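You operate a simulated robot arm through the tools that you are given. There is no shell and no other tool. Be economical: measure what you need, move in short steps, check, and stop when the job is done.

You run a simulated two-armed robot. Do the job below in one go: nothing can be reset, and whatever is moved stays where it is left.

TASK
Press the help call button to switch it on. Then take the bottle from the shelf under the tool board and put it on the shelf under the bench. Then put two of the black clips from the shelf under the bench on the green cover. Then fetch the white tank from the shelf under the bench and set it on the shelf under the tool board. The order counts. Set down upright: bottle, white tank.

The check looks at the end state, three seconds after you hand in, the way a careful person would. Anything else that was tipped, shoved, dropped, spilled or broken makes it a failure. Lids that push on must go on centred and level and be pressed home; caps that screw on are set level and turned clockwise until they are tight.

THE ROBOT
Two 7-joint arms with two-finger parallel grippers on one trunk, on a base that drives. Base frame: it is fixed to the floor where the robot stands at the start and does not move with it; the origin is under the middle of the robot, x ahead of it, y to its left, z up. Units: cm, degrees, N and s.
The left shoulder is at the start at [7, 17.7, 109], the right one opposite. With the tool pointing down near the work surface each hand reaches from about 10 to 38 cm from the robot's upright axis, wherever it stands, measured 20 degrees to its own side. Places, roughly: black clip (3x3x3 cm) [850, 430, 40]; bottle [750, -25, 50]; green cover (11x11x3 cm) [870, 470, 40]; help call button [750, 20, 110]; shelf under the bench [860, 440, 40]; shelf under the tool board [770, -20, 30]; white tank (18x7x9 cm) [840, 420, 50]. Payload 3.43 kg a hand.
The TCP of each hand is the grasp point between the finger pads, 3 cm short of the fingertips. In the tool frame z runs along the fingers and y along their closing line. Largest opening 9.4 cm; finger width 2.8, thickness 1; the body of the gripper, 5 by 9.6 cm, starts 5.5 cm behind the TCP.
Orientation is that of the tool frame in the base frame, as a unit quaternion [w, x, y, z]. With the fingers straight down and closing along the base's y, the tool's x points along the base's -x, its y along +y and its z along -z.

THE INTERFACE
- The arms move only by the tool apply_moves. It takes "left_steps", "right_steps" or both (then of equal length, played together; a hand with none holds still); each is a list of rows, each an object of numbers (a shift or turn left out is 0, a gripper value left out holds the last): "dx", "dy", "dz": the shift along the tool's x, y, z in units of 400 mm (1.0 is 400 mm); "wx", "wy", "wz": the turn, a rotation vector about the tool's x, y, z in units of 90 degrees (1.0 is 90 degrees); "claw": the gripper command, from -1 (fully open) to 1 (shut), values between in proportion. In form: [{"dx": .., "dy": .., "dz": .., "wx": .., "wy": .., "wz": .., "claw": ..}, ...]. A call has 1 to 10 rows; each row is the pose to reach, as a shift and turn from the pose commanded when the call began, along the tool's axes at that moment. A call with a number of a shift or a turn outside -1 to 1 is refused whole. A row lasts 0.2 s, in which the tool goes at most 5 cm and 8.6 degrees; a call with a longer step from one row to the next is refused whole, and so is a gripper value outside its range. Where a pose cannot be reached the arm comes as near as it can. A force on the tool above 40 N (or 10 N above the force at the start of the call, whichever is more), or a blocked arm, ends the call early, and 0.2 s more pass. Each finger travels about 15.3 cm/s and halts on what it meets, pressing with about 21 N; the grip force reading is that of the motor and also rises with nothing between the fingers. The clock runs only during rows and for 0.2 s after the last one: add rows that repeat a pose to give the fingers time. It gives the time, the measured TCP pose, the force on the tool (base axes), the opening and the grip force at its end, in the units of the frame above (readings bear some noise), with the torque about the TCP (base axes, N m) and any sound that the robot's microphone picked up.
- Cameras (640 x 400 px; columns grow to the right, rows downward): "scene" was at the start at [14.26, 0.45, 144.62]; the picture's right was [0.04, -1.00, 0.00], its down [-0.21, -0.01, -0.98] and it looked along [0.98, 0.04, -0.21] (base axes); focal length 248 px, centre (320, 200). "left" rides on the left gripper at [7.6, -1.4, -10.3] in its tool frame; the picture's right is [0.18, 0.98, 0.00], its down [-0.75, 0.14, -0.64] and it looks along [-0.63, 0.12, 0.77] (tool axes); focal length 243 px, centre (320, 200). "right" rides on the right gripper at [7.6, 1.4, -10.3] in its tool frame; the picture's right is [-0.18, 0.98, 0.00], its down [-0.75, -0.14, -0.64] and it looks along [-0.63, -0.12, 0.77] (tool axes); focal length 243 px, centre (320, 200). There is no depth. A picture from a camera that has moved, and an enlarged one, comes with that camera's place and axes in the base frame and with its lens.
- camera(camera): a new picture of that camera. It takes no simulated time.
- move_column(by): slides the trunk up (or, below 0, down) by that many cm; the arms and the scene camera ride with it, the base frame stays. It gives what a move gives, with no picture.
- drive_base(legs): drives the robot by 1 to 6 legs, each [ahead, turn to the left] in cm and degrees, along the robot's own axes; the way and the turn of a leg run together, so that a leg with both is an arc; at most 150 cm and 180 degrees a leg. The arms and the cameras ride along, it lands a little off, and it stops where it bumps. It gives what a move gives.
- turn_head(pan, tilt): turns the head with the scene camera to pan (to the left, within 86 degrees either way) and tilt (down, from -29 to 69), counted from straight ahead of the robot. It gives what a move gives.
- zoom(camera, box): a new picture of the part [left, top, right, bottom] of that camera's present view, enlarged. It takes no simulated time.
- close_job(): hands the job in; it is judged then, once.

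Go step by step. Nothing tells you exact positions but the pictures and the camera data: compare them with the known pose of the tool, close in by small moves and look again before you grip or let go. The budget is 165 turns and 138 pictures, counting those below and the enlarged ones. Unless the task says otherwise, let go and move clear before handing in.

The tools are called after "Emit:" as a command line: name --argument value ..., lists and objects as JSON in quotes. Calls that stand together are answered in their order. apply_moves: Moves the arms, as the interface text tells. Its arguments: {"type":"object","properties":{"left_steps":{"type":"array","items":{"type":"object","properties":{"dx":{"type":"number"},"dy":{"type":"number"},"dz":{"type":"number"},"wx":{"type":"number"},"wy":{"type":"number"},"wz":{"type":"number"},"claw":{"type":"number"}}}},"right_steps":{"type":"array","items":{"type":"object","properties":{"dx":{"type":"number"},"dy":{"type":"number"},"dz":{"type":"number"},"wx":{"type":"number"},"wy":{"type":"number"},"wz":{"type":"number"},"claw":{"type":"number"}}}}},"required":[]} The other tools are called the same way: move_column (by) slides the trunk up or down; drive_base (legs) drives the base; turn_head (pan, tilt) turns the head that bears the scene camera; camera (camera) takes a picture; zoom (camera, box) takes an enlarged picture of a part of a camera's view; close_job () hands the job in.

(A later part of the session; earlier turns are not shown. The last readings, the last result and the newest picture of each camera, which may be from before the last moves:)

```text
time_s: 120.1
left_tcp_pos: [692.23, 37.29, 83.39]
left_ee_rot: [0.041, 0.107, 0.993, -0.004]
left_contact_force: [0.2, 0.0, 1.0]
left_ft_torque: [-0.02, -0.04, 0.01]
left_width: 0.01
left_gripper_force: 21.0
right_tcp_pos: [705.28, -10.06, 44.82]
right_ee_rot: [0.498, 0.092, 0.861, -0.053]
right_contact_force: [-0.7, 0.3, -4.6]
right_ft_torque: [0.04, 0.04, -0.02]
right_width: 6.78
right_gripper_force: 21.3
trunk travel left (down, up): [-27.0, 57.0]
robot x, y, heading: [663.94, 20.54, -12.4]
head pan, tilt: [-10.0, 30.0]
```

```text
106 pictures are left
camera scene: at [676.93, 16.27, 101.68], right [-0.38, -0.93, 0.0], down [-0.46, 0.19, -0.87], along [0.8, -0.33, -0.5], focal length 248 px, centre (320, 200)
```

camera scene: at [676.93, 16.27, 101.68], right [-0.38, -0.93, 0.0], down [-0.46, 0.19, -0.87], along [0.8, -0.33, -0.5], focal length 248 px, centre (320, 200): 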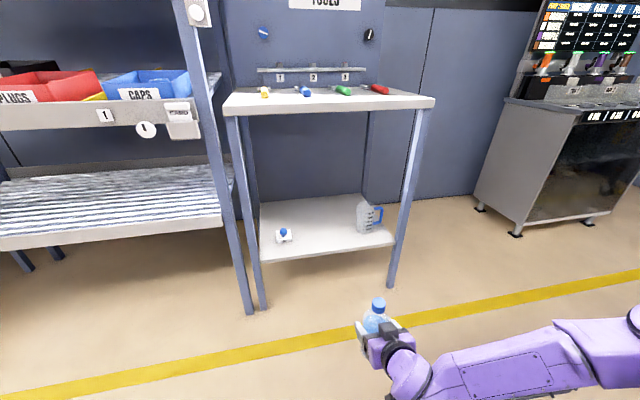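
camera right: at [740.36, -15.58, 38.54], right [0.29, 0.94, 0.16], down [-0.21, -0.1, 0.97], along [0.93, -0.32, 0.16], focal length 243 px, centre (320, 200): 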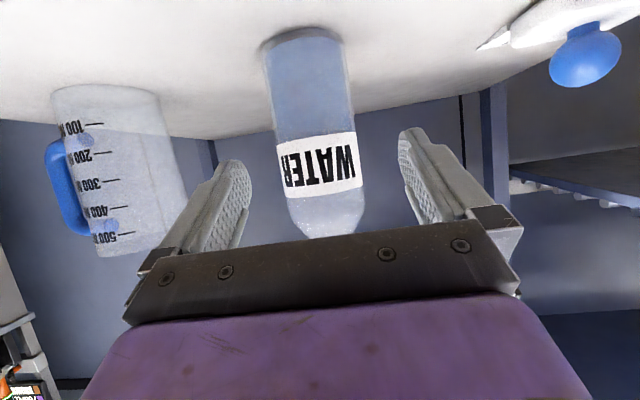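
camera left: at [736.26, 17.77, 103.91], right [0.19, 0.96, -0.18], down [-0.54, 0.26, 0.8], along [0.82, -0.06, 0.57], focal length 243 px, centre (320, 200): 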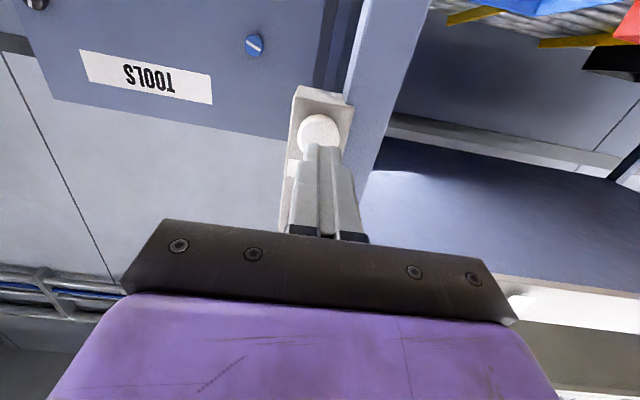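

The bottle is held securely. I'll move slightly forward to stay clear of the console, turn left along the wall, and drive toward the other bench.

Emit:
drive_base --legs '[[20, 0], [0, 91], [130, 0]]'

Emit:
turn_head --pan -20 --tilt 12

Emit:
camera --camera "scene"

```text
time_s: 124.2
left_tcp_pos: [684.75, 48.83, 83.29]
left_ee_rot: [0.028, -0.39, 0.92, 0.021]
left_contact_force: [-0.8, -0.6, 0.0]
left_ft_torque: [-0.01, -0.01, -0.03]
left_width: 0.03
left_gripper_force: 20.8
right_tcp_pos: [731.71, 35.14, 44.67]
right_ee_rot: [0.459, -0.335, 0.799, 0.199]
right_contact_force: [0.6, -1.0, -4.8]
right_ft_torque: [0.01, 0.02, 0.02]
right_width: 6.78
right_gripper_force: 20.6
trunk travel left (down, up): [-27.0, 57.0]
robot x, y, heading: [683.73, 16.46, 44.5]
head pan, tilt: [-10.0, 30.0]
stopped in leg 2: the robot was blocked; the commanded pose is now the measured one
```

```text
time_s: 125.0
left_tcp_pos: [684.91, 49.04, 83.24]
left_ee_rot: [0.028, -0.391, 0.92, 0.02]
left_contact_force: [-0.9, 0.9, 0.6]
left_ft_torque: [0.0, 0.01, -0.02]
left_width: 0.02
left_gripper_force: 21.1
right_tcp_pos: [731.64, 35.55, 44.36]
right_ee_rot: [0.457, -0.336, 0.8, 0.198]
right_contact_force: [0.3, -0.8, -3.9]
right_ft_torque: [-0.02, 0.01, -0.02]
right_width: 6.78
right_gripper_force: 21.3
trunk travel left (down, up): [-27.0, 57.0]
robot x, y, heading: [683.19, 16.44, 44.9]
head pan, tilt: [-20.0, 12.0]
```

```text
105 pictures are left
camera scene: at [696.71, 24.14, 104.41], right [0.42, -0.91, 0.0], down [-0.2, -0.09, -0.98], along [0.88, 0.41, -0.22], focal length 248 px, centre (320, 200)
```

scene: 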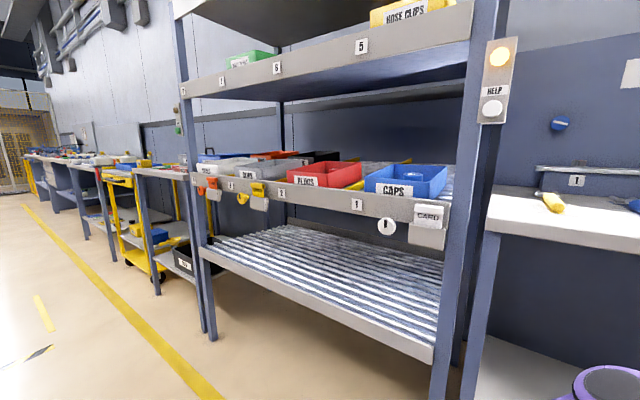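

The turn was blocked at heading 45°. I'll look left and right to see what touched.

Emit:
turn_head --pan 75 --tilt 20

Emit:
camera --camera "scene"

Emit:
turn_head --pan -75 --tilt 35

Emit:
camera --camera "scene"

```text
time_s: 126.8
left_tcp_pos: [684.8, 49.06, 83.28]
left_ee_rot: [0.029, -0.391, 0.92, 0.019]
left_contact_force: [0.2, -0.5, 0.8]
left_ft_torque: [0.0, -0.02, 0.01]
left_width: 0.01
left_gripper_force: 20.9
right_tcp_pos: [731.7, 35.52, 44.35]
right_ee_rot: [0.458, -0.336, 0.799, 0.198]
right_contact_force: [0.2, 0.4, -4.7]
right_ft_torque: [0.01, -0.02, -0.01]
right_width: 6.75
right_gripper_force: 20.6
trunk travel left (down, up): [-27.0, 57.0]
robot x, y, heading: [683.48, 16.07, 44.8]
head pan, tilt: [75.0, 20.0]
```

```text
104 pictures are left
camera scene: at [683.6, 28.21, 103.3], right [0.87, 0.5, -0.01], down [0.16, -0.3, -0.94], along [-0.47, 0.81, -0.34], focal length 248 px, centre (320, 200)
```

scene: 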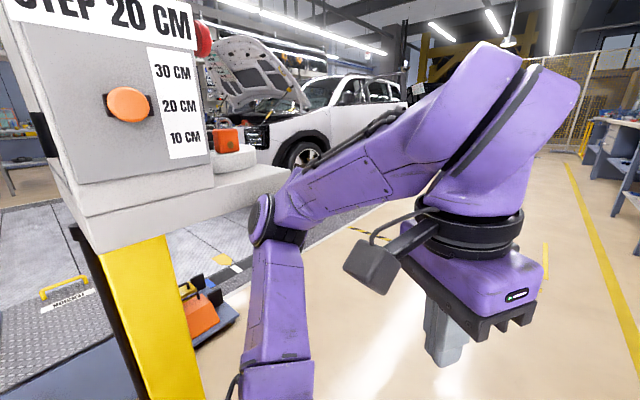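

```text
time_s: 129.1
left_tcp_pos: [684.86, 49.08, 83.34]
left_ee_rot: [0.029, -0.392, 0.919, 0.019]
left_contact_force: [-0.6, -0.1, -0.9]
left_ft_torque: [-0.01, -0.01, 0.0]
left_width: 0.0
left_gripper_force: 21.3
right_tcp_pos: [731.7, 35.47, 44.37]
right_ee_rot: [0.457, -0.337, 0.798, 0.199]
right_contact_force: [0.0, -0.9, -3.8]
right_ft_torque: [0.02, -0.03, -0.01]
right_width: 6.77
right_gripper_force: 21.5
trunk travel left (down, up): [-27.0, 57.0]
robot x, y, heading: [683.4, 16.56, 44.7]
head pan, tilt: [-75.0, 35.0]
```

```text
103 pictures are left
camera scene: at [695.8, 15.62, 100.77], right [-0.5, -0.86, 0.01], down [-0.51, 0.29, -0.81], along [0.7, -0.41, -0.58], focal length 248 px, centre (320, 200)
```

scene: 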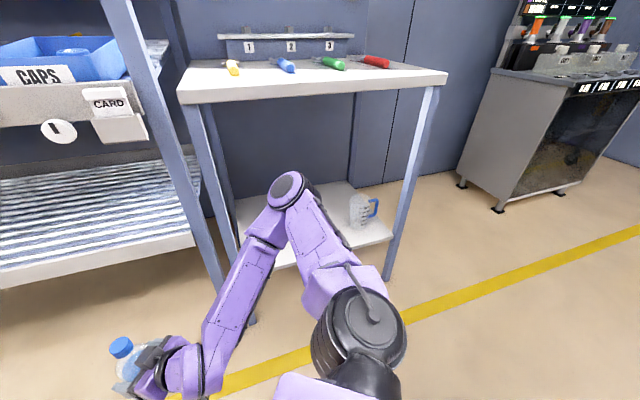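

The left elbow has swung into the console's shelf end, and the bottle is still held well. I'll turn back a bit, then straighten the left arm up and forward to pull that elbow in.

Emit:
drive_base --legs '[[0, -25]]'

Emit:
apply_moves --left_steps '[{"dx": -0.05, "dz": -0.075}, {"dx": -0.1, "dz": -0.15}, {"dx": -0.16, "dz": -0.23}, {"dx": -0.22, "dz": -0.3}, {"dx": -0.28, "dz": -0.38}, {"dx": -0.34, "dz": -0.45}, {"dx": -0.4, "dz": -0.53}, {"dx": -0.45, "dz": -0.6}]'

Emit:
turn_head --pan 75 --tilt 20

Emit:
camera --camera "scene"

```text
time_s: 130.8
left_tcp_pos: [697.51, 45.75, 83.34]
left_ee_rot: [0.037, -0.185, 0.982, 0.01]
left_contact_force: [0.2, 0.1, 0.3]
left_ft_torque: [0.01, -0.01, -0.02]
left_width: 0.0
left_gripper_force: 20.6
right_tcp_pos: [734.68, 13.64, 44.92]
right_ee_rot: [0.493, -0.158, 0.85, 0.092]
right_contact_force: [0.1, 0.3, -4.0]
right_ft_torque: [-0.01, 0.04, -0.04]
right_width: 6.77
right_gripper_force: 20.9
trunk travel left (down, up): [-27.0, 57.0]
robot x, y, heading: [683.43, 16.44, 20.6]
head pan, tilt: [-75.0, 35.0]
```

```text
time_s: 132.6
left_tcp_pos: [715.3, 50.3, 98.1]
left_ee_rot: [0.04, -0.185, 0.982, 0.009]
left_contact_force: [0.6, -0.3, 0.9]
left_ft_torque: [-0.01, 0.0, 0.01]
left_width: 0.02
left_gripper_force: 21.0
left hand out of reach, approached as far as the arm can: row 2, 3, 4, 5, 6, 7, 8
right_tcp_pos: [734.7, 13.62, 45.03]
right_ee_rot: [0.494, -0.159, 0.85, 0.092]
right_contact_force: [0.7, 0.6, -3.4]
right_ft_torque: [0.0, 0.04, -0.02]
right_width: 6.73
right_gripper_force: 21.2
trunk travel left (down, up): [-27.0, 57.0]
robot x, y, heading: [683.31, 16.17, 20.4]
head pan, tilt: [-75.0, 35.0]
```

```text
time_s: 134.9
left_tcp_pos: [715.33, 50.27, 98.12]
left_ee_rot: [0.039, -0.185, 0.982, 0.009]
left_contact_force: [0.0, -0.6, -0.8]
left_ft_torque: [0.0, 0.0, -0.01]
left_width: 0.02
left_gripper_force: 21.2
right_tcp_pos: [734.69, 13.57, 45.06]
right_ee_rot: [0.494, -0.158, 0.85, 0.092]
right_contact_force: [0.7, -0.2, -3.8]
right_ft_torque: [-0.05, 0.0, 0.01]
right_width: 6.76
right_gripper_force: 20.6
trunk travel left (down, up): [-27.0, 57.0]
robot x, y, heading: [683.29, 16.3, 20.5]
head pan, tilt: [75.0, 20.0]
```

```text
102 pictures are left
camera scene: at [687.21, 27.38, 103.29], right [1.0, 0.09, 0.0], down [0.03, -0.34, -0.94], along [-0.09, 0.94, -0.34], focal length 248 px, centre (320, 200)
```

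scene: 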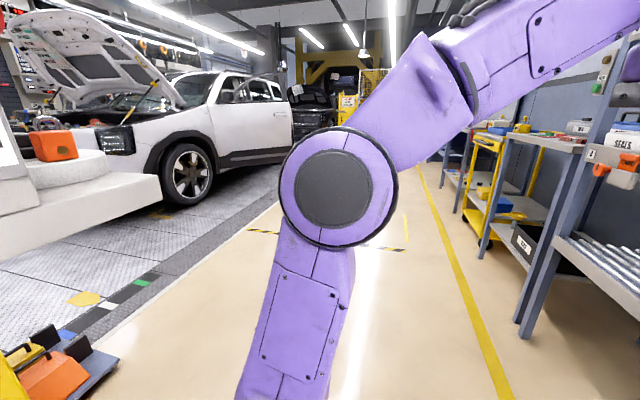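

The left elbow is further forward now. I'll back up a little and extend the right arm (with the bottle) up and forward so its elbow tucks in too, then check.

Emit:
drive_base --legs '[[-10, 0]]'

Emit:
apply_moves --right_steps '[{"dx": -0.08, "dy": 0.02, "dz": 0.012}, {"dx": -0.16, "dy": 0.05, "dz": 0.025}, {"dx": -0.24, "dy": 0.08, "dz": 0.037}, {"dx": -0.32, "dy": 0.1, "dz": 0.05}, {"dx": -0.4, "dy": 0.13, "dz": 0.062}, {"dx": -0.48, "dy": 0.15, "dz": 0.075}, {"dx": -0.56, "dy": 0.18, "dz": 0.087}, {"dx": -0.634, "dy": 0.2, "dz": 0.097}]'

Emit:
turn_head --pan -60 --tilt 35

Emit:
camera --camera "scene"

```text
time_s: 136.1
left_tcp_pos: [705.86, 46.62, 98.19]
left_ee_rot: [0.04, -0.184, 0.982, 0.009]
left_contact_force: [-1.2, 0.2, 0.7]
left_ft_torque: [0.01, 0.01, -0.01]
left_width: 0.0
left_gripper_force: 21.1
right_tcp_pos: [725.2, 10.0, 45.06]
right_ee_rot: [0.494, -0.158, 0.85, 0.092]
right_contact_force: [-0.8, -0.1, -4.7]
right_ft_torque: [-0.01, 0.01, 0.04]
right_width: 6.77
right_gripper_force: 20.9
trunk travel left (down, up): [-27.0, 57.0]
robot x, y, heading: [674.1, 12.6, 20.3]
head pan, tilt: [75.0, 20.0]
```

```text
time_s: 137.9
left_tcp_pos: [705.92, 46.79, 98.03]
left_ee_rot: [0.039, -0.184, 0.982, 0.009]
left_contact_force: [-0.2, 0.0, 0.1]
left_ft_torque: [0.01, 0.01, 0.01]
left_width: 0.01
left_gripper_force: 20.6
right_tcp_pos: [737.37, 23.38, 65.13]
right_ee_rot: [0.493, -0.158, 0.851, 0.092]
right_contact_force: [0.2, -0.2, -4.7]
right_ft_torque: [0.0, 0.05, 0.02]
right_width: 6.75
right_gripper_force: 21.0
trunk travel left (down, up): [-27.0, 57.0]
robot x, y, heading: [673.94, 12.83, 20.4]
head pan, tilt: [75.0, 20.0]
```

```text
time_s: 140.1
left_tcp_pos: [705.85, 46.58, 98.02]
left_ee_rot: [0.039, -0.184, 0.982, 0.009]
left_contact_force: [0.0, 0.2, -0.2]
left_ft_torque: [-0.05, -0.01, 0.04]
left_width: 0.0
left_gripper_force: 21.7
right_tcp_pos: [737.28, 23.36, 65.2]
right_ee_rot: [0.494, -0.159, 0.85, 0.093]
right_contact_force: [-0.3, -0.4, -4.4]
right_ft_torque: [-0.02, 0.01, 0.02]
right_width: 6.75
right_gripper_force: 20.7
trunk travel left (down, up): [-27.0, 57.0]
robot x, y, heading: [674.17, 13.11, 20.5]
head pan, tilt: [-60.0, 35.0]
```

```text
101 pictures are left
camera scene: at [685.4, 8.98, 100.9], right [-0.64, -0.77, 0.0], down [-0.44, 0.37, -0.82], along [0.63, -0.52, -0.57], focal length 248 px, centre (320, 200)
```

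scene: 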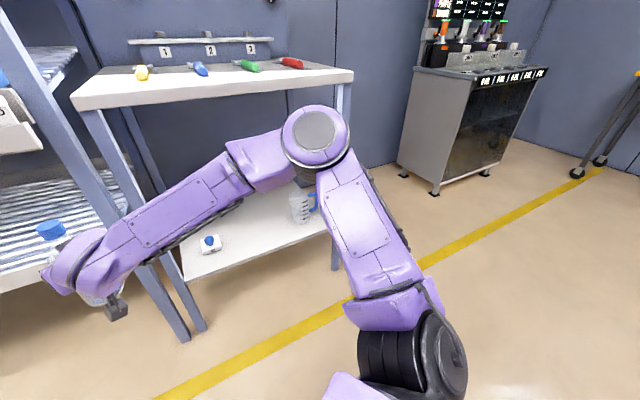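

Right elbow is still wide, so turning next to the console is tight. I'll go south first to the open floor, turn there to heading ~73°, then pass straight between the console and rack.

Emit:
drive_base --legs '[[0, -121], [70, 0], [0, 173]]'

Emit:
turn_head --pan 10 --tilt 15

Emit:
camera --camera "scene"

```text
time_s: 156.0
left_tcp_pos: [654.16, -10.76, 98.03]
left_ee_rot: [0.031, -0.602, 0.798, 0.026]
left_contact_force: [-0.5, -0.6, -0.1]
left_ft_torque: [0.02, 0.0, -0.01]
left_width: 0.0
left_gripper_force: 21.3
right_tcp_pos: [691.73, 0.23, 65.17]
right_ee_rot: [0.401, -0.519, 0.691, 0.302]
right_contact_force: [0.5, -0.2, -4.0]
right_ft_torque: [-0.04, 0.01, -0.01]
right_width: 6.72
right_gripper_force: 20.9
trunk travel left (down, up): [-27.0, 57.0]
robot x, y, heading: [661.97, -56.7, 73.2]
head pan, tilt: [-60.0, 35.0]
```

```text
time_s: 157.4
left_tcp_pos: [654.18, -10.74, 98.08]
left_ee_rot: [0.031, -0.602, 0.797, 0.025]
left_contact_force: [-0.2, -0.7, -0.2]
left_ft_torque: [0.01, 0.0, -0.01]
left_width: 0.02
left_gripper_force: 21.5
right_tcp_pos: [691.81, 0.16, 65.12]
right_ee_rot: [0.401, -0.52, 0.691, 0.302]
right_contact_force: [0.4, -0.8, -4.1]
right_ft_torque: [0.0, -0.01, -0.03]
right_width: 6.74
right_gripper_force: 21.1
trunk travel left (down, up): [-27.0, 57.0]
robot x, y, heading: [661.65, -56.54, 73.1]
head pan, tilt: [10.0, 15.0]
```

```text
100 pictures are left
camera scene: at [664.42, -42.53, 104.1], right [0.99, -0.12, 0.0], down [-0.03, -0.26, -0.97], along [0.12, 0.96, -0.26], focal length 248 px, centre (320, 200)
```

scene: 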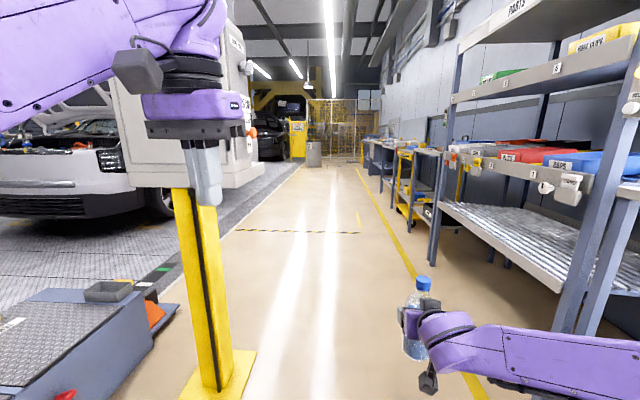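

The console's right extent is near x≈652. I'll check where both elbows are relative to my body before going through.

Emit:
turn_head --pan 80 --tilt 45

Emit:
camera --camera "scene"

Emit:
turn_head --pan -80 --tilt 45

Emit:
camera --camera "scene"

```text
time_s: 158.8
left_tcp_pos: [654.16, -10.85, 98.13]
left_ee_rot: [0.031, -0.602, 0.798, 0.025]
left_contact_force: [-0.5, 0.5, -0.9]
left_ft_torque: [0.0, -0.01, 0.03]
left_width: 0.0
left_gripper_force: 21.4
right_tcp_pos: [691.77, 0.14, 65.24]
right_ee_rot: [0.401, -0.52, 0.691, 0.302]
right_contact_force: [-1.5, -1.1, -4.1]
right_ft_torque: [-0.05, 0.0, 0.0]
right_width: 6.74
right_gripper_force: 20.8
trunk travel left (down, up): [-27.0, 57.0]
robot x, y, heading: [662.03, -56.33, 73.1]
head pan, tilt: [80.0, 45.0]
```

```text
99 pictures are left
camera scene: at [656.05, -48.13, 99.43], right [0.45, 0.89, 0.0], down [0.63, -0.32, -0.71], along [-0.63, 0.32, -0.71], focal length 248 px, centre (320, 200)
```

scene: 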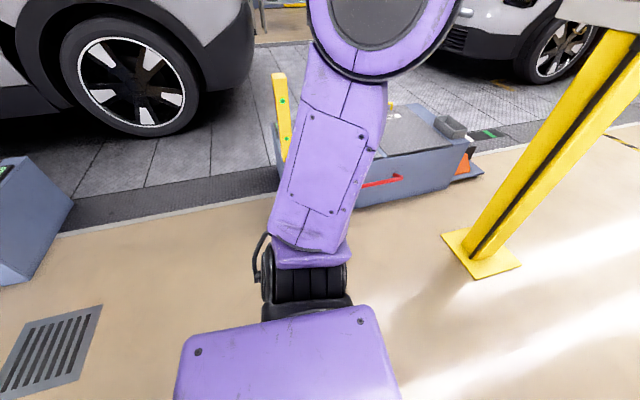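

```text
time_s: 161.3
left_tcp_pos: [654.21, -10.71, 97.95]
left_ee_rot: [0.031, -0.603, 0.797, 0.026]
left_contact_force: [-0.4, -0.3, 0.2]
left_ft_torque: [-0.02, 0.0, -0.03]
left_width: 0.01
left_gripper_force: 21.1
right_tcp_pos: [691.9, 0.21, 65.19]
right_ee_rot: [0.401, -0.519, 0.691, 0.302]
right_contact_force: [0.1, -0.1, -4.0]
right_ft_torque: [-0.04, 0.02, 0.01]
right_width: 6.74
right_gripper_force: 21.4
trunk travel left (down, up): [-27.0, 57.0]
robot x, y, heading: [661.72, -56.6, 73.3]
head pan, tilt: [-80.0, 45.0]
```

```text
98 pictures are left
camera scene: at [671.38, -52.77, 99.42], right [-0.12, -0.99, 0.0], down [-0.7, 0.08, -0.71], along [0.7, -0.08, -0.71], focal length 248 px, centre (320, 200)
```

scene: 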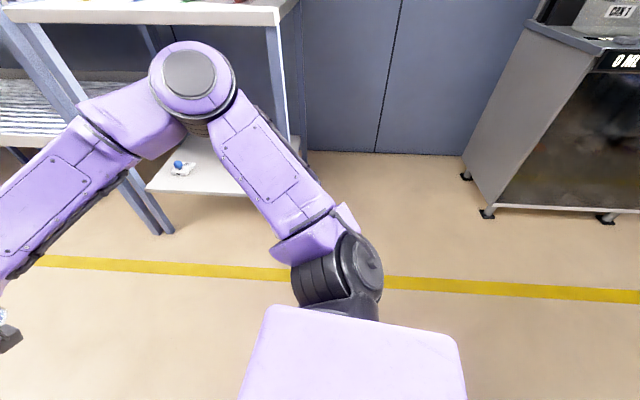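

Estimated half-widths are about 50 cm on the right and 40 cm on the left, against a gap of about 115 cm. I'll pass along heading ~70.5°, then straighten along the wall.

Emit:
drive_base --legs '[[0, -2.7], [130, 0]]'

Emit:
turn_head --pan -20 --tilt 15

Emit:
camera --camera "scene"

```text
time_s: 168.1
left_tcp_pos: [697.89, 109.21, 97.97]
left_ee_rot: [0.031, -0.585, 0.81, 0.025]
left_contact_force: [0.1, 0.0, -0.5]
left_ft_torque: [0.01, 0.0, 0.01]
left_width: 0.04
left_gripper_force: 21.3
right_tcp_pos: [735.95, 118.6, 65.06]
right_ee_rot: [0.407, -0.506, 0.701, 0.294]
right_contact_force: [0.5, -0.2, -4.5]
right_ft_torque: [-0.04, 0.0, -0.01]
right_width: 6.72
right_gripper_force: 20.7
trunk travel left (down, up): [-27.0, 57.0]
robot x, y, heading: [703.82, 62.83, 71.1]
head pan, tilt: [-80.0, 45.0]
```

```text
time_s: 169.4
left_tcp_pos: [697.99, 109.14, 97.99]
left_ee_rot: [0.032, -0.586, 0.809, 0.024]
left_contact_force: [-0.6, 0.2, 0.0]
left_ft_torque: [0.02, 0.0, 0.0]
left_width: 0.0
left_gripper_force: 20.9
right_tcp_pos: [735.96, 118.56, 65.08]
right_ee_rot: [0.407, -0.507, 0.7, 0.295]
right_contact_force: [0.2, -0.3, -4.1]
right_ft_torque: [-0.02, -0.01, 0.0]
right_width: 6.74
right_gripper_force: 20.7
trunk travel left (down, up): [-27.0, 57.0]
robot x, y, heading: [703.83, 62.91, 70.8]
head pan, tilt: [-20.0, 15.0]
```

```text
97 pictures are left
camera scene: at [711.32, 75.06, 104.1], right [0.78, -0.63, 0.0], down [-0.16, -0.2, -0.97], along [0.61, 0.75, -0.26], focal length 248 px, centre (320, 200)
```

scene: 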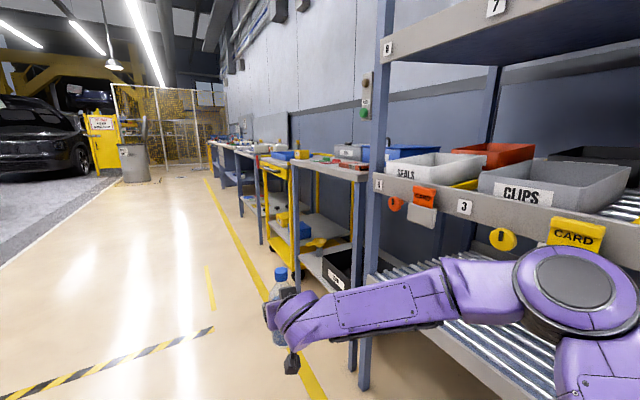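

I've passed the console. Now I'll straighten and drive along the wall toward the bench.

Emit:
drive_base --legs '[[0, 10], [150, 0], [110, 0]]'

Emit:
turn_head --pan -45 --tilt 20

Emit:
camera --camera "scene"

```text
time_s: 182.8
left_tcp_pos: [734.26, 364.68, 98.04]
left_ee_rot: [0.029, -0.65, 0.759, 0.027]
left_contact_force: [-0.4, 0.4, -0.3]
left_ft_torque: [-0.02, 0.02, 0.01]
left_width: 0.0
left_gripper_force: 21.3
right_tcp_pos: [770.24, 380.14, 65.16]
right_ee_rot: [0.381, -0.561, 0.659, 0.325]
right_contact_force: [0.7, 0.1, -5.8]
right_ft_torque: [-0.02, 0.02, 0.02]
right_width: 6.7
right_gripper_force: 21.1
trunk travel left (down, up): [-27.0, 57.0]
robot x, y, heading: [747.55, 320.21, 80.2]
head pan, tilt: [-20.0, 15.0]
```

```text
time_s: 183.7
left_tcp_pos: [734.27, 364.66, 98.02]
left_ee_rot: [0.029, -0.65, 0.759, 0.027]
left_contact_force: [0.5, 0.4, 0.1]
left_ft_torque: [0.0, 0.03, 0.02]
left_width: 0.0
left_gripper_force: 21.2
right_tcp_pos: [770.31, 380.06, 65.08]
right_ee_rot: [0.381, -0.561, 0.658, 0.326]
right_contact_force: [-0.2, 0.4, -4.7]
right_ft_torque: [-0.06, 0.03, -0.03]
right_width: 6.72
right_gripper_force: 20.4
trunk travel left (down, up): [-27.0, 57.0]
robot x, y, heading: [747.54, 319.94, 80.4]
head pan, tilt: [-45.0, 20.0]
```

```text
96 pictures are left
camera scene: at [755.9, 330.41, 103.29], right [0.58, -0.82, 0.0], down [-0.28, -0.2, -0.94], along [0.77, 0.54, -0.34], focal length 248 px, centre (320, 200)
```

scene: 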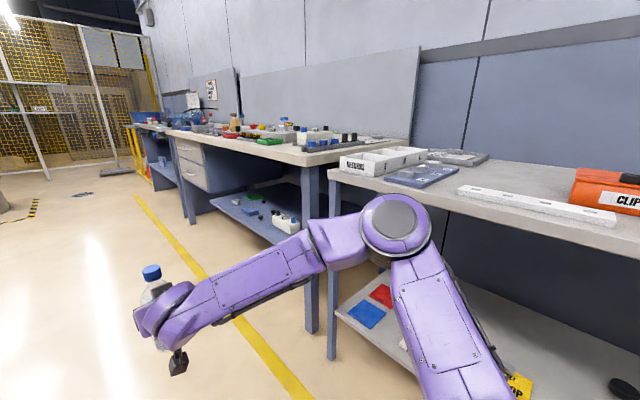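

The target bench is the next one, with the shelf open between y≈390 and 495 and its front near x≈841 at y=440. I'll drive 133 cm further and turn to face it.

Emit:
drive_base --legs '[[0, 3], [133, 0], [0, -94]]'

Emit:
turn_head --pan -5 --tilt 35

Emit:
camera --camera "scene"

```text
time_s: 194.7
left_tcp_pos: [807.04, 467.98, 98.0]
left_ee_rot: [0.04, 0.063, 0.997, -0.001]
left_contact_force: [0.3, 0.5, 0.4]
left_ft_torque: [0.0, 0.0, -0.01]
left_width: 0.0
left_gripper_force: 20.6
right_tcp_pos: [823.41, 432.33, 65.08]
right_ee_rot: [0.5, 0.056, 0.864, -0.032]
right_contact_force: [0.3, 0.7, -3.7]
right_ft_torque: [-0.02, 0.06, 0.02]
right_width: 6.76
right_gripper_force: 21.1
trunk travel left (down, up): [-27.0, 57.0]
robot x, y, heading: [762.44, 453.49, -8.1]
head pan, tilt: [-45.0, 20.0]
```

```text
time_s: 195.8
left_tcp_pos: [806.93, 467.92, 98.04]
left_ee_rot: [0.041, 0.063, 0.997, -0.001]
left_contact_force: [-0.2, -0.9, 0.3]
left_ft_torque: [0.03, -0.04, 0.01]
left_width: 0.02
left_gripper_force: 21.4
right_tcp_pos: [823.49, 432.52, 65.1]
right_ee_rot: [0.5, 0.056, 0.864, -0.032]
right_contact_force: [0.5, 0.2, -4.5]
right_ft_torque: [0.03, 0.07, 0.02]
right_width: 6.72
right_gripper_force: 21.2
trunk travel left (down, up): [-27.0, 57.0]
robot x, y, heading: [763.1, 453.26, -7.9]
head pan, tilt: [-5.0, 35.0]
```

```text
95 pictures are left
camera scene: at [776.21, 450.74, 100.9], right [-0.23, -0.97, 0.0], down [-0.56, 0.13, -0.82], along [0.8, -0.19, -0.57], focal length 248 px, centre (320, 200)
```

scene: 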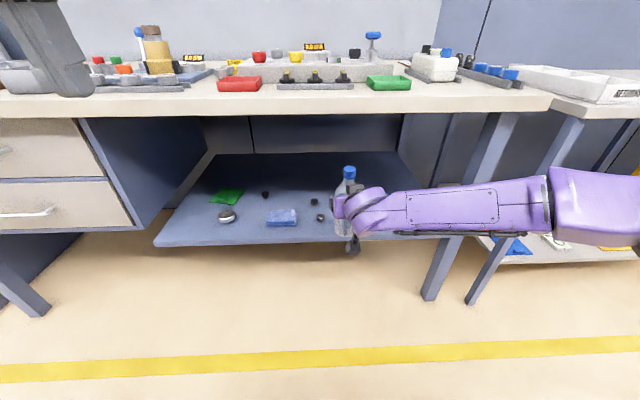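

The shelf is in view with a green item, small black clips and a blue item, but my right arm hides part of it. I'll zoom in.

Emit:
zoom --camera "scene" --box '[150, 140, 350, 260]'

Emit:
camera --camera "right"

```text
3.20 times, centred on (250, 200) of scene
camera zoom: at [776.21, 450.74, 100.9], right [-0.23, -0.97, 0.0], down [-0.56, 0.13, -0.82], along [0.8, -0.19, -0.57], focal length 792 px, centre (544, 200)
```

zoom: 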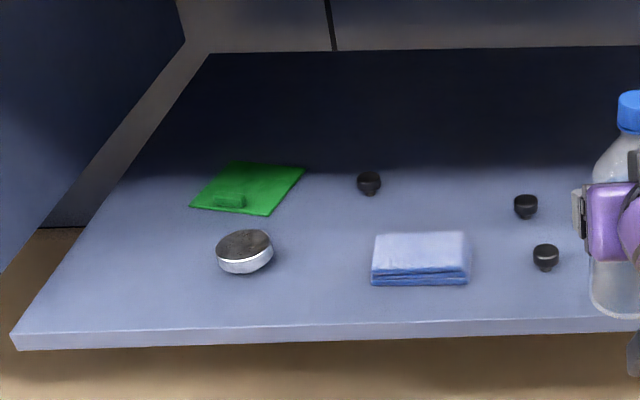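

```text
93 pictures are left
camera right: at [810.98, 435.58, 63.76], right [0.22, 0.96, 0.16], down [-0.2, -0.12, 0.97], along [0.96, -0.24, 0.17], focal length 243 px, centre (320, 200)
```

right: 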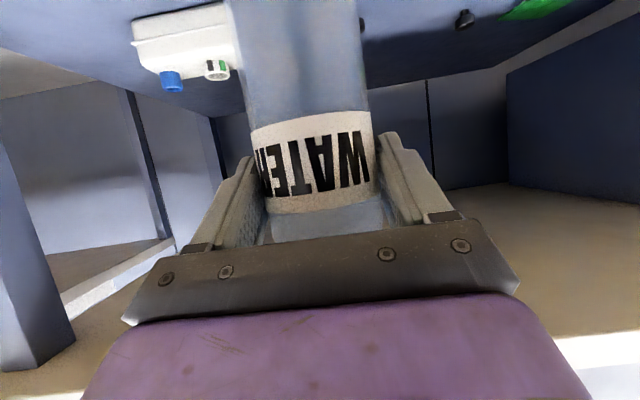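

I see three black clips, the green cover, a silver puck and a blue cloth. The white tank is at the right front near (845, 412), and the shelf top is about z 40. The free spot for the bottle is the front-left corner, about (856, 484), so I'll shift the robot left.

Emit:
drive_base --legs '[[0, 96], [58, 0], [0, -99]]'

Emit:
camera --camera "scene"

```text
time_s: 207.3
left_tcp_pos: [809.35, 523.04, 97.96]
left_ee_rot: [0.04, 0.088, 0.995, -0.002]
left_contact_force: [0.5, -0.7, -0.2]
left_ft_torque: [0.04, 0.01, -0.02]
left_width: 0.0
left_gripper_force: 21.3
right_tcp_pos: [824.05, 486.77, 65.12]
right_ee_rot: [0.499, 0.076, 0.862, -0.044]
right_contact_force: [0.6, -0.1, -4.3]
right_ft_torque: [0.01, 0.04, 0.04]
right_width: 6.66
right_gripper_force: 21.2
trunk travel left (down, up): [-27.0, 57.0]
robot x, y, heading: [764.66, 510.27, -11.1]
head pan, tilt: [-5.0, 35.0]
```

```text
92 pictures are left
camera scene: at [777.76, 507.29, 100.9], right [-0.27, -0.96, 0.0], down [-0.55, 0.16, -0.82], along [0.79, -0.22, -0.57], focal length 248 px, centre (320, 200)
```

scene: 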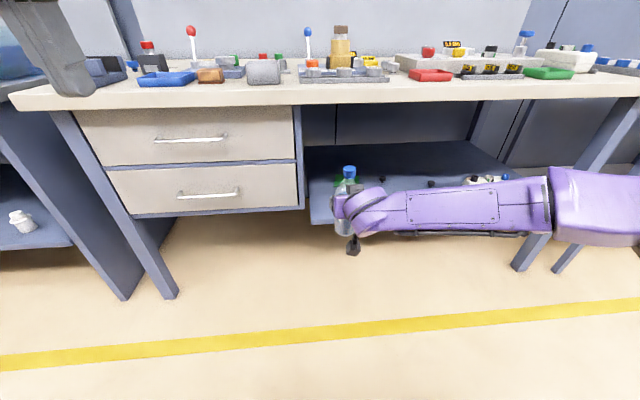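

The pedestal is just left of the target spot. I'll pull the left hand back from the bench top, then drive 25 cm ahead.

Emit:
apply_moves --left_steps '[{"dx": 0.1}, {"dx": 0.2}, {"dx": 0.3}, {"dx": 0.38}]'

Emit:
drive_base --legs '[[22, 0]]'

Emit:
camera --camera "scene"

Emit:
camera --camera "right"

```text
time_s: 208.3
left_tcp_pos: [795.64, 522.66, 92.57]
left_ee_rot: [0.042, 0.086, 0.995, -0.003]
left_contact_force: [-0.1, 0.2, -0.4]
left_ft_torque: [0.01, -0.01, 0.02]
left_width: 0.01
left_gripper_force: 20.9
left hand out of reach, approached as far as the arm can: row 1, 2, 3, 4
right_tcp_pos: [824.02, 486.59, 65.18]
right_ee_rot: [0.499, 0.077, 0.862, -0.044]
right_contact_force: [0.5, 0.1, -4.1]
right_ft_torque: [-0.01, 0.07, 0.0]
right_width: 6.65
right_gripper_force: 20.5
trunk travel left (down, up): [-27.0, 57.0]
robot x, y, heading: [764.71, 510.94, -11.1]
head pan, tilt: [-5.0, 35.0]
```

```text
time_s: 210.0
left_tcp_pos: [817.99, 518.32, 92.62]
left_ee_rot: [0.04, 0.087, 0.995, -0.003]
left_contact_force: [-0.5, -0.1, -0.3]
left_ft_torque: [0.04, 0.01, -0.01]
left_width: 0.02
left_gripper_force: 20.8
right_tcp_pos: [846.57, 482.41, 65.0]
right_ee_rot: [0.499, 0.076, 0.862, -0.044]
right_contact_force: [0.1, 0.1, -4.7]
right_ft_torque: [0.02, 0.03, -0.04]
right_width: 6.67
right_gripper_force: 21.0
trunk travel left (down, up): [-27.0, 57.0]
robot x, y, heading: [786.77, 506.3, -10.8]
head pan, tilt: [-5.0, 35.0]
```

```text
91 pictures are left
camera scene: at [800.08, 503.02, 100.89], right [-0.27, -0.96, 0.0], down [-0.55, 0.16, -0.82], along [0.79, -0.22, -0.57], focal length 248 px, centre (320, 200)
```

scene: 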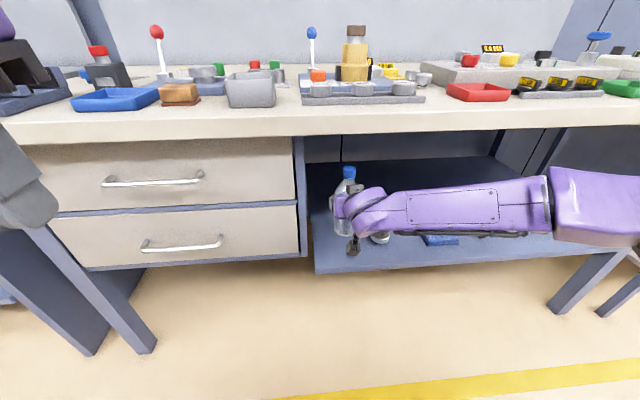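

```text
90 pictures are left
camera right: at [834.05, 486.18, 63.71], right [0.26, 0.95, 0.16], down [-0.2, -0.11, 0.97], along [0.94, -0.29, 0.17], focal length 243 px, centre (320, 200)
```

right: 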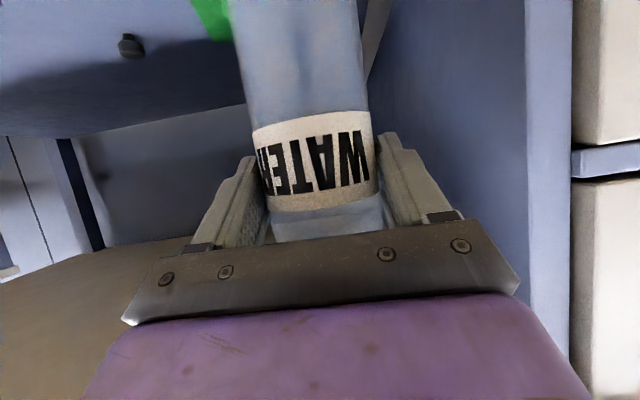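

Target for the bottle axis is (858.5, 480.6), clear of the puck and the pedestal. I'll move forward over the shelf, then lower most of the way.

Emit:
apply_moves --right_steps '[{"dx": -0.05, "dy": 0.005, "dz": 0.087}, {"dx": -0.1, "dy": 0.011, "dz": 0.174}, {"dx": -0.15, "dy": 0.011, "dz": 0.26}, {"dx": -0.056, "dy": 0.011, "dz": 0.314}, {"dx": 0.038, "dy": 0.011, "dz": 0.368}, {"dx": 0.131, "dy": 0.011, "dz": 0.422}]'

Emit:
camera --camera "right"

Emit:
zoom --camera "scene" --box '[270, 160, 470, 290]'

```text
time_s: 211.4
left_tcp_pos: [817.8, 518.38, 92.81]
left_ee_rot: [0.042, 0.086, 0.995, -0.003]
left_contact_force: [-0.1, -0.1, 0.3]
left_ft_torque: [0.02, 0.0, 0.01]
left_width: 0.0
left_gripper_force: 20.8
right_tcp_pos: [858.17, 480.76, 52.62]
right_ee_rot: [0.503, 0.078, 0.86, -0.046]
right_contact_force: [1.3, -0.3, 11.6]
right_ft_torque: [0.06, 0.05, 0.08]
right_width: 6.65
right_gripper_force: 20.5
trunk travel left (down, up): [-27.0, 57.0]
robot x, y, heading: [786.42, 506.23, -11.1]
head pan, tilt: [-5.0, 35.0]
```

```text
89 pictures are left
camera right: at [845.92, 484.5, 51.07], right [0.26, 0.95, 0.16], down [-0.21, -0.11, 0.97], along [0.94, -0.29, 0.18], focal length 243 px, centre (320, 200)
```

right: 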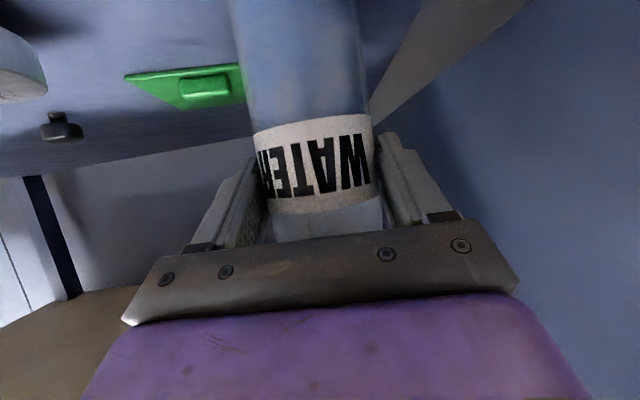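

```text
3.08 times, centred on (370, 225) of scene
camera zoom: at [799.82, 503.11, 100.98], right [-0.27, -0.96, 0.0], down [-0.55, 0.16, -0.82], along [0.79, -0.22, -0.57], focal length 762 px, centre (166, 123)
```

zoom: 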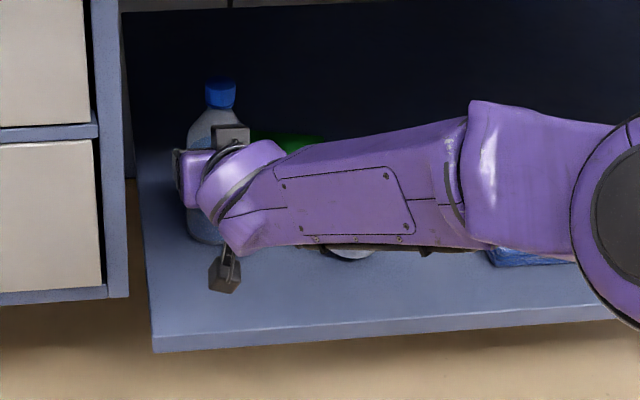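

The vertical force jumped to +11.6 N at z 52.6, so the bottle base is on the shelf and the camera block and forearm are clear of it. I'll ease the push by 3 mm and open gently.

Emit:
apply_moves --right_steps '[{"dx": -0.006, "dz": -0.004}, {"dx": -0.006, "dz": -0.004, "claw": -0.5}, {"dx": -0.006, "dz": -0.004, "claw": -0.5}]'

Emit:
camera --camera "right"

```text
time_s: 212.2
left_tcp_pos: [818.07, 518.38, 92.56]
left_ee_rot: [0.041, 0.087, 0.995, -0.003]
left_contact_force: [0.1, 0.0, -0.1]
left_ft_torque: [0.0, 0.04, -0.02]
left_width: 0.0
left_gripper_force: 20.5
right_tcp_pos: [857.99, 480.88, 52.3]
right_ee_rot: [0.5, 0.076, 0.862, -0.044]
right_contact_force: [0.2, -0.4, 0.4]
right_ft_torque: [0.04, -0.01, -0.01]
right_width: 7.05
right_gripper_force: 0.1
trunk travel left (down, up): [-27.0, 57.0]
robot x, y, heading: [786.59, 505.96, -10.6]
head pan, tilt: [-5.0, 35.0]
```

```text
87 pictures are left
camera right: at [845.79, 484.55, 51.04], right [0.26, 0.95, 0.16], down [-0.2, -0.11, 0.97], along [0.94, -0.29, 0.17], focal length 243 px, centre (320, 200)
```

right: 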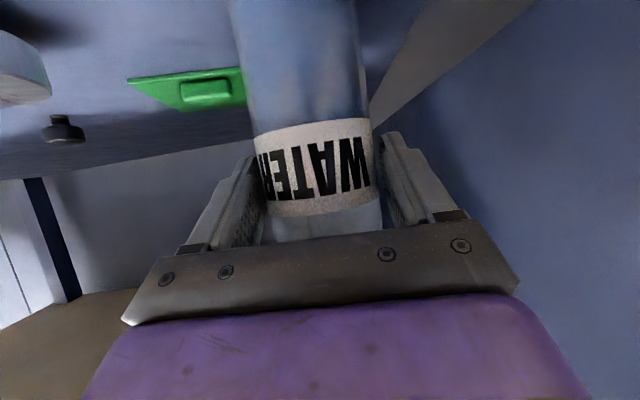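

The bottle stands by itself. I'll open fully and withdraw straight back.

Emit:
apply_moves --right_steps '[{"claw": -1}, {"claw": -1}, {"dz": -0.08, "dx": 0.046}, {"dz": -0.16, "dx": 0.092}, {"dz": -0.25, "dx": 0.144}, {"dz": -0.34, "dx": 0.196}, {"dz": -0.4, "dx": 0.23}]'

Emit:
drive_base --legs '[[-20, 0]]'

Emit:
turn_head --pan -20 --tilt 30

Emit:
camera --camera "scene"

```text
time_s: 213.8
left_tcp_pos: [817.96, 518.3, 92.59]
left_ee_rot: [0.041, 0.087, 0.995, -0.003]
left_contact_force: [-0.1, -0.2, 0.7]
left_ft_torque: [-0.03, 0.01, 0.01]
left_width: 0.01
left_gripper_force: 21.3
right_tcp_pos: [839.95, 484.02, 52.52]
right_ee_rot: [0.5, 0.078, 0.861, -0.044]
right_contact_force: [0.4, 0.6, -0.5]
right_ft_torque: [-0.01, 0.01, 0.03]
right_width: 9.39
right_gripper_force: 0.1
trunk travel left (down, up): [-27.0, 57.0]
robot x, y, heading: [786.75, 506.39, -10.9]
head pan, tilt: [-5.0, 35.0]
```

```text
time_s: 215.4
left_tcp_pos: [798.36, 522.15, 92.69]
left_ee_rot: [0.04, 0.088, 0.995, -0.003]
left_contact_force: [0.2, 1.0, 0.0]
left_ft_torque: [0.0, 0.0, -0.03]
left_width: 0.0
left_gripper_force: 21.4
right_tcp_pos: [820.55, 487.7, 52.54]
right_ee_rot: [0.5, 0.077, 0.861, -0.044]
right_contact_force: [-1.1, -0.2, 0.8]
right_ft_torque: [0.01, 0.0, 0.02]
right_width: 9.41
right_gripper_force: 0.1
trunk travel left (down, up): [-27.0, 57.0]
robot x, y, heading: [767.21, 510.27, -11.3]
head pan, tilt: [-5.0, 35.0]
```

```text
time_s: 216.2
left_tcp_pos: [798.53, 522.1, 92.64]
left_ee_rot: [0.041, 0.087, 0.995, -0.003]
left_contact_force: [0.6, 0.3, 0.0]
left_ft_torque: [0.01, 0.0, 0.03]
left_width: 0.01
left_gripper_force: 20.7
right_tcp_pos: [820.46, 487.82, 52.47]
right_ee_rot: [0.499, 0.077, 0.862, -0.044]
right_contact_force: [0.4, -0.1, 0.2]
right_ft_torque: [0.01, 0.0, 0.01]
right_width: 9.39
right_gripper_force: 0.0
trunk travel left (down, up): [-27.0, 57.0]
robot x, y, heading: [767.41, 509.85, -11.1]
head pan, tilt: [-20.0, 30.0]
```

```text
86 pictures are left
camera scene: at [779.77, 504.57, 101.69], right [-0.51, -0.86, 0.0], down [-0.43, 0.26, -0.87], along [0.74, -0.45, -0.5], focal length 248 px, centre (320, 200)
```

scene: 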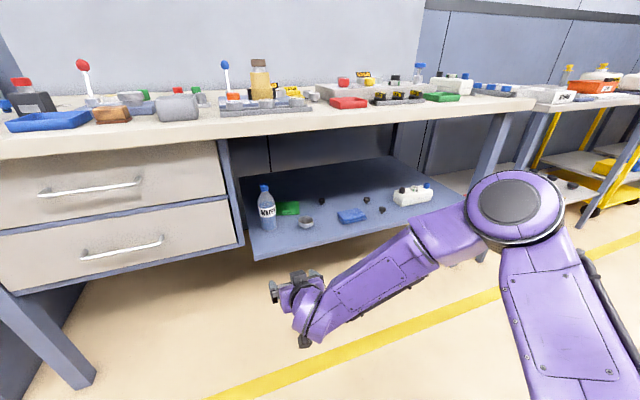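

The bottle stands upright. Next are the clips. I'll tilt the right hand to about 55° down, raise it relative to the trunk, lower the trunk so the elbow fits under the bench top, and shift toward clip A and the cover.

Emit:
apply_moves --right_steps '[{"dx": -0.08, "dz": -0.046, "wy": 0.046}, {"dx": -0.16, "dz": -0.092, "wy": 0.093}, {"dx": -0.24, "dz": -0.138, "wy": 0.139}, {"dx": -0.32, "dz": -0.184, "wy": 0.185}, {"dx": -0.4, "dz": -0.23, "wy": 0.232}, {"dx": -0.477, "dz": -0.274, "wy": 0.278}]'

Emit:
move_column --by -20

Emit:
drive_base --legs '[[0, -47], [25, 0], [0, 47]]'

Emit:
turn_head --pan -15 --tilt 20

Emit:
camera --camera "scene"

Emit:
camera --camera "right"

```text
time_s: 217.6
left_tcp_pos: [798.53, 522.16, 92.58]
left_ee_rot: [0.041, 0.088, 0.995, -0.003]
left_contact_force: [0.4, 0.1, -0.1]
left_ft_torque: [0.03, -0.02, 0.02]
left_width: 0.0
left_gripper_force: 21.3
right_tcp_pos: [820.51, 487.69, 74.39]
right_ee_rot: [0.302, 0.085, 0.949, -0.027]
right_contact_force: [-0.2, 0.0, 0.5]
right_ft_torque: [0.01, -0.02, -0.01]
right_width: 9.4
right_gripper_force: 0.1
trunk travel left (down, up): [-27.0, 57.0]
robot x, y, heading: [766.66, 510.01, -10.9]
head pan, tilt: [-20.0, 30.0]
```

```text
time_s: 219.7
left_tcp_pos: [798.6, 522.02, 72.68]
left_ee_rot: [0.041, 0.087, 0.995, -0.003]
left_contact_force: [0.3, 0.2, 0.2]
left_ft_torque: [0.03, -0.01, 0.02]
left_width: 0.0
left_gripper_force: 20.9
right_tcp_pos: [820.47, 487.67, 54.4]
right_ee_rot: [0.301, 0.086, 0.949, -0.028]
right_contact_force: [-0.2, -0.1, 0.1]
right_ft_torque: [-0.02, -0.03, 0.02]
right_width: 9.42
right_gripper_force: 0.0
trunk travel left (down, up): [-7.0, 77.0]
robot x, y, heading: [767.37, 509.7, -11.0]
head pan, tilt: [-20.0, 30.0]
```

```text
time_s: 225.9
left_tcp_pos: [811.78, 500.7, 72.56]
left_ee_rot: [0.04, 0.083, 0.996, -0.002]
left_contact_force: [-0.3, 0.5, 1.2]
left_ft_torque: [-0.01, -0.03, 0.01]
left_width: 0.0
left_gripper_force: 21.0
right_tcp_pos: [834.09, 466.49, 54.47]
right_ee_rot: [0.302, 0.082, 0.95, -0.026]
right_contact_force: [0.4, -0.2, -0.8]
right_ft_torque: [0.01, 0.01, 0.0]
right_width: 9.41
right_gripper_force: 0.0
trunk travel left (down, up): [-7.0, 77.0]
robot x, y, heading: [781.01, 488.3, -10.6]
head pan, tilt: [-20.0, 30.0]
```

```text
time_s: 226.6
left_tcp_pos: [811.77, 500.71, 72.64]
left_ee_rot: [0.041, 0.084, 0.996, -0.002]
left_contact_force: [-0.3, 0.2, -0.1]
left_ft_torque: [0.02, -0.02, -0.02]
left_width: 0.0
left_gripper_force: 21.5
right_tcp_pos: [834.04, 466.55, 54.46]
right_ee_rot: [0.301, 0.081, 0.95, -0.026]
right_contact_force: [-0.3, 0.7, 0.3]
right_ft_torque: [0.03, 0.03, 0.0]
right_width: 9.42
right_gripper_force: 0.0
trunk travel left (down, up): [-7.0, 77.0]
robot x, y, heading: [780.7, 488.58, -10.4]
head pan, tilt: [-15.0, 20.0]
```

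```text
85 pictures are left
camera scene: at [793.76, 483.65, 83.29], right [-0.43, -0.9, 0.0], down [-0.31, 0.15, -0.94], along [0.85, -0.4, -0.34], focal length 248 px, centre (320, 200)
```

scene: 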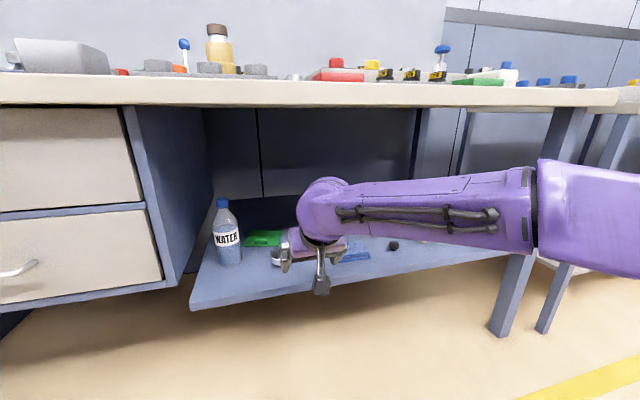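

```text
84 pictures are left
camera right: at [822.22, 470.03, 58.58], right [0.32, 0.94, 0.11], down [0.22, -0.18, 0.96], along [0.92, -0.28, -0.26], focal length 243 px, centre (320, 200)
```

right: 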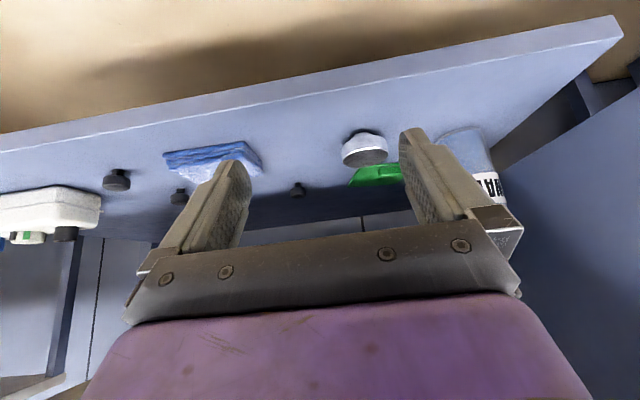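

The hand camera shows everything clearly: clip A near (865.5, 453), the cover near (870, 468) and the puck near (856, 467.5). I'll drive 20 cm ahead with the hand gliding over the shelf at z 54.

Emit:
drive_base --legs '[[20, 0]]'

Emit:
camera --camera "right"

Emit:
camera --camera "scene"

```text
time_s: 228.2
left_tcp_pos: [831.32, 496.9, 72.76]
left_ee_rot: [0.041, 0.087, 0.995, -0.002]
left_contact_force: [-0.3, 0.5, 0.3]
left_ft_torque: [0.0, -0.02, -0.01]
left_width: 0.01
left_gripper_force: 20.6
right_tcp_pos: [853.42, 462.58, 54.38]
right_ee_rot: [0.302, 0.083, 0.949, -0.027]
right_contact_force: [0.4, -0.5, 0.1]
right_ft_torque: [-0.02, 0.02, 0.05]
right_width: 9.4
right_gripper_force: 0.1
trunk travel left (down, up): [-7.0, 77.0]
robot x, y, heading: [799.88, 484.78, -10.8]
head pan, tilt: [-15.0, 20.0]
```

```text
83 pictures are left
camera right: at [841.62, 466.1, 58.58], right [0.32, 0.94, 0.11], down [0.22, -0.18, 0.96], along [0.92, -0.28, -0.26], focal length 243 px, centre (320, 200)
```

right: 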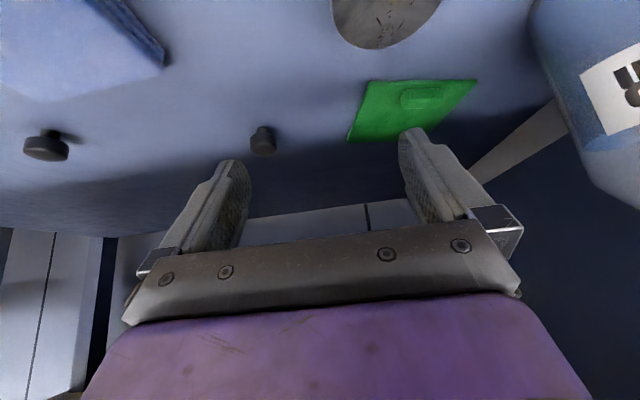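

```text
82 pictures are left
camera scene: at [813.24, 479.89, 83.29], right [-0.44, -0.9, 0.0], down [-0.31, 0.15, -0.94], along [0.85, -0.41, -0.34], focal length 248 px, centre (320, 200)
```

scene: 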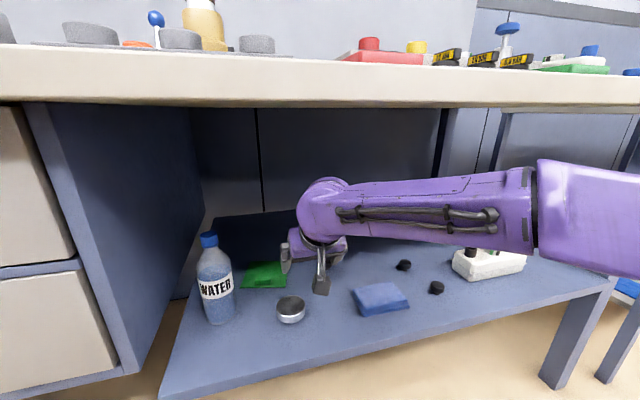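

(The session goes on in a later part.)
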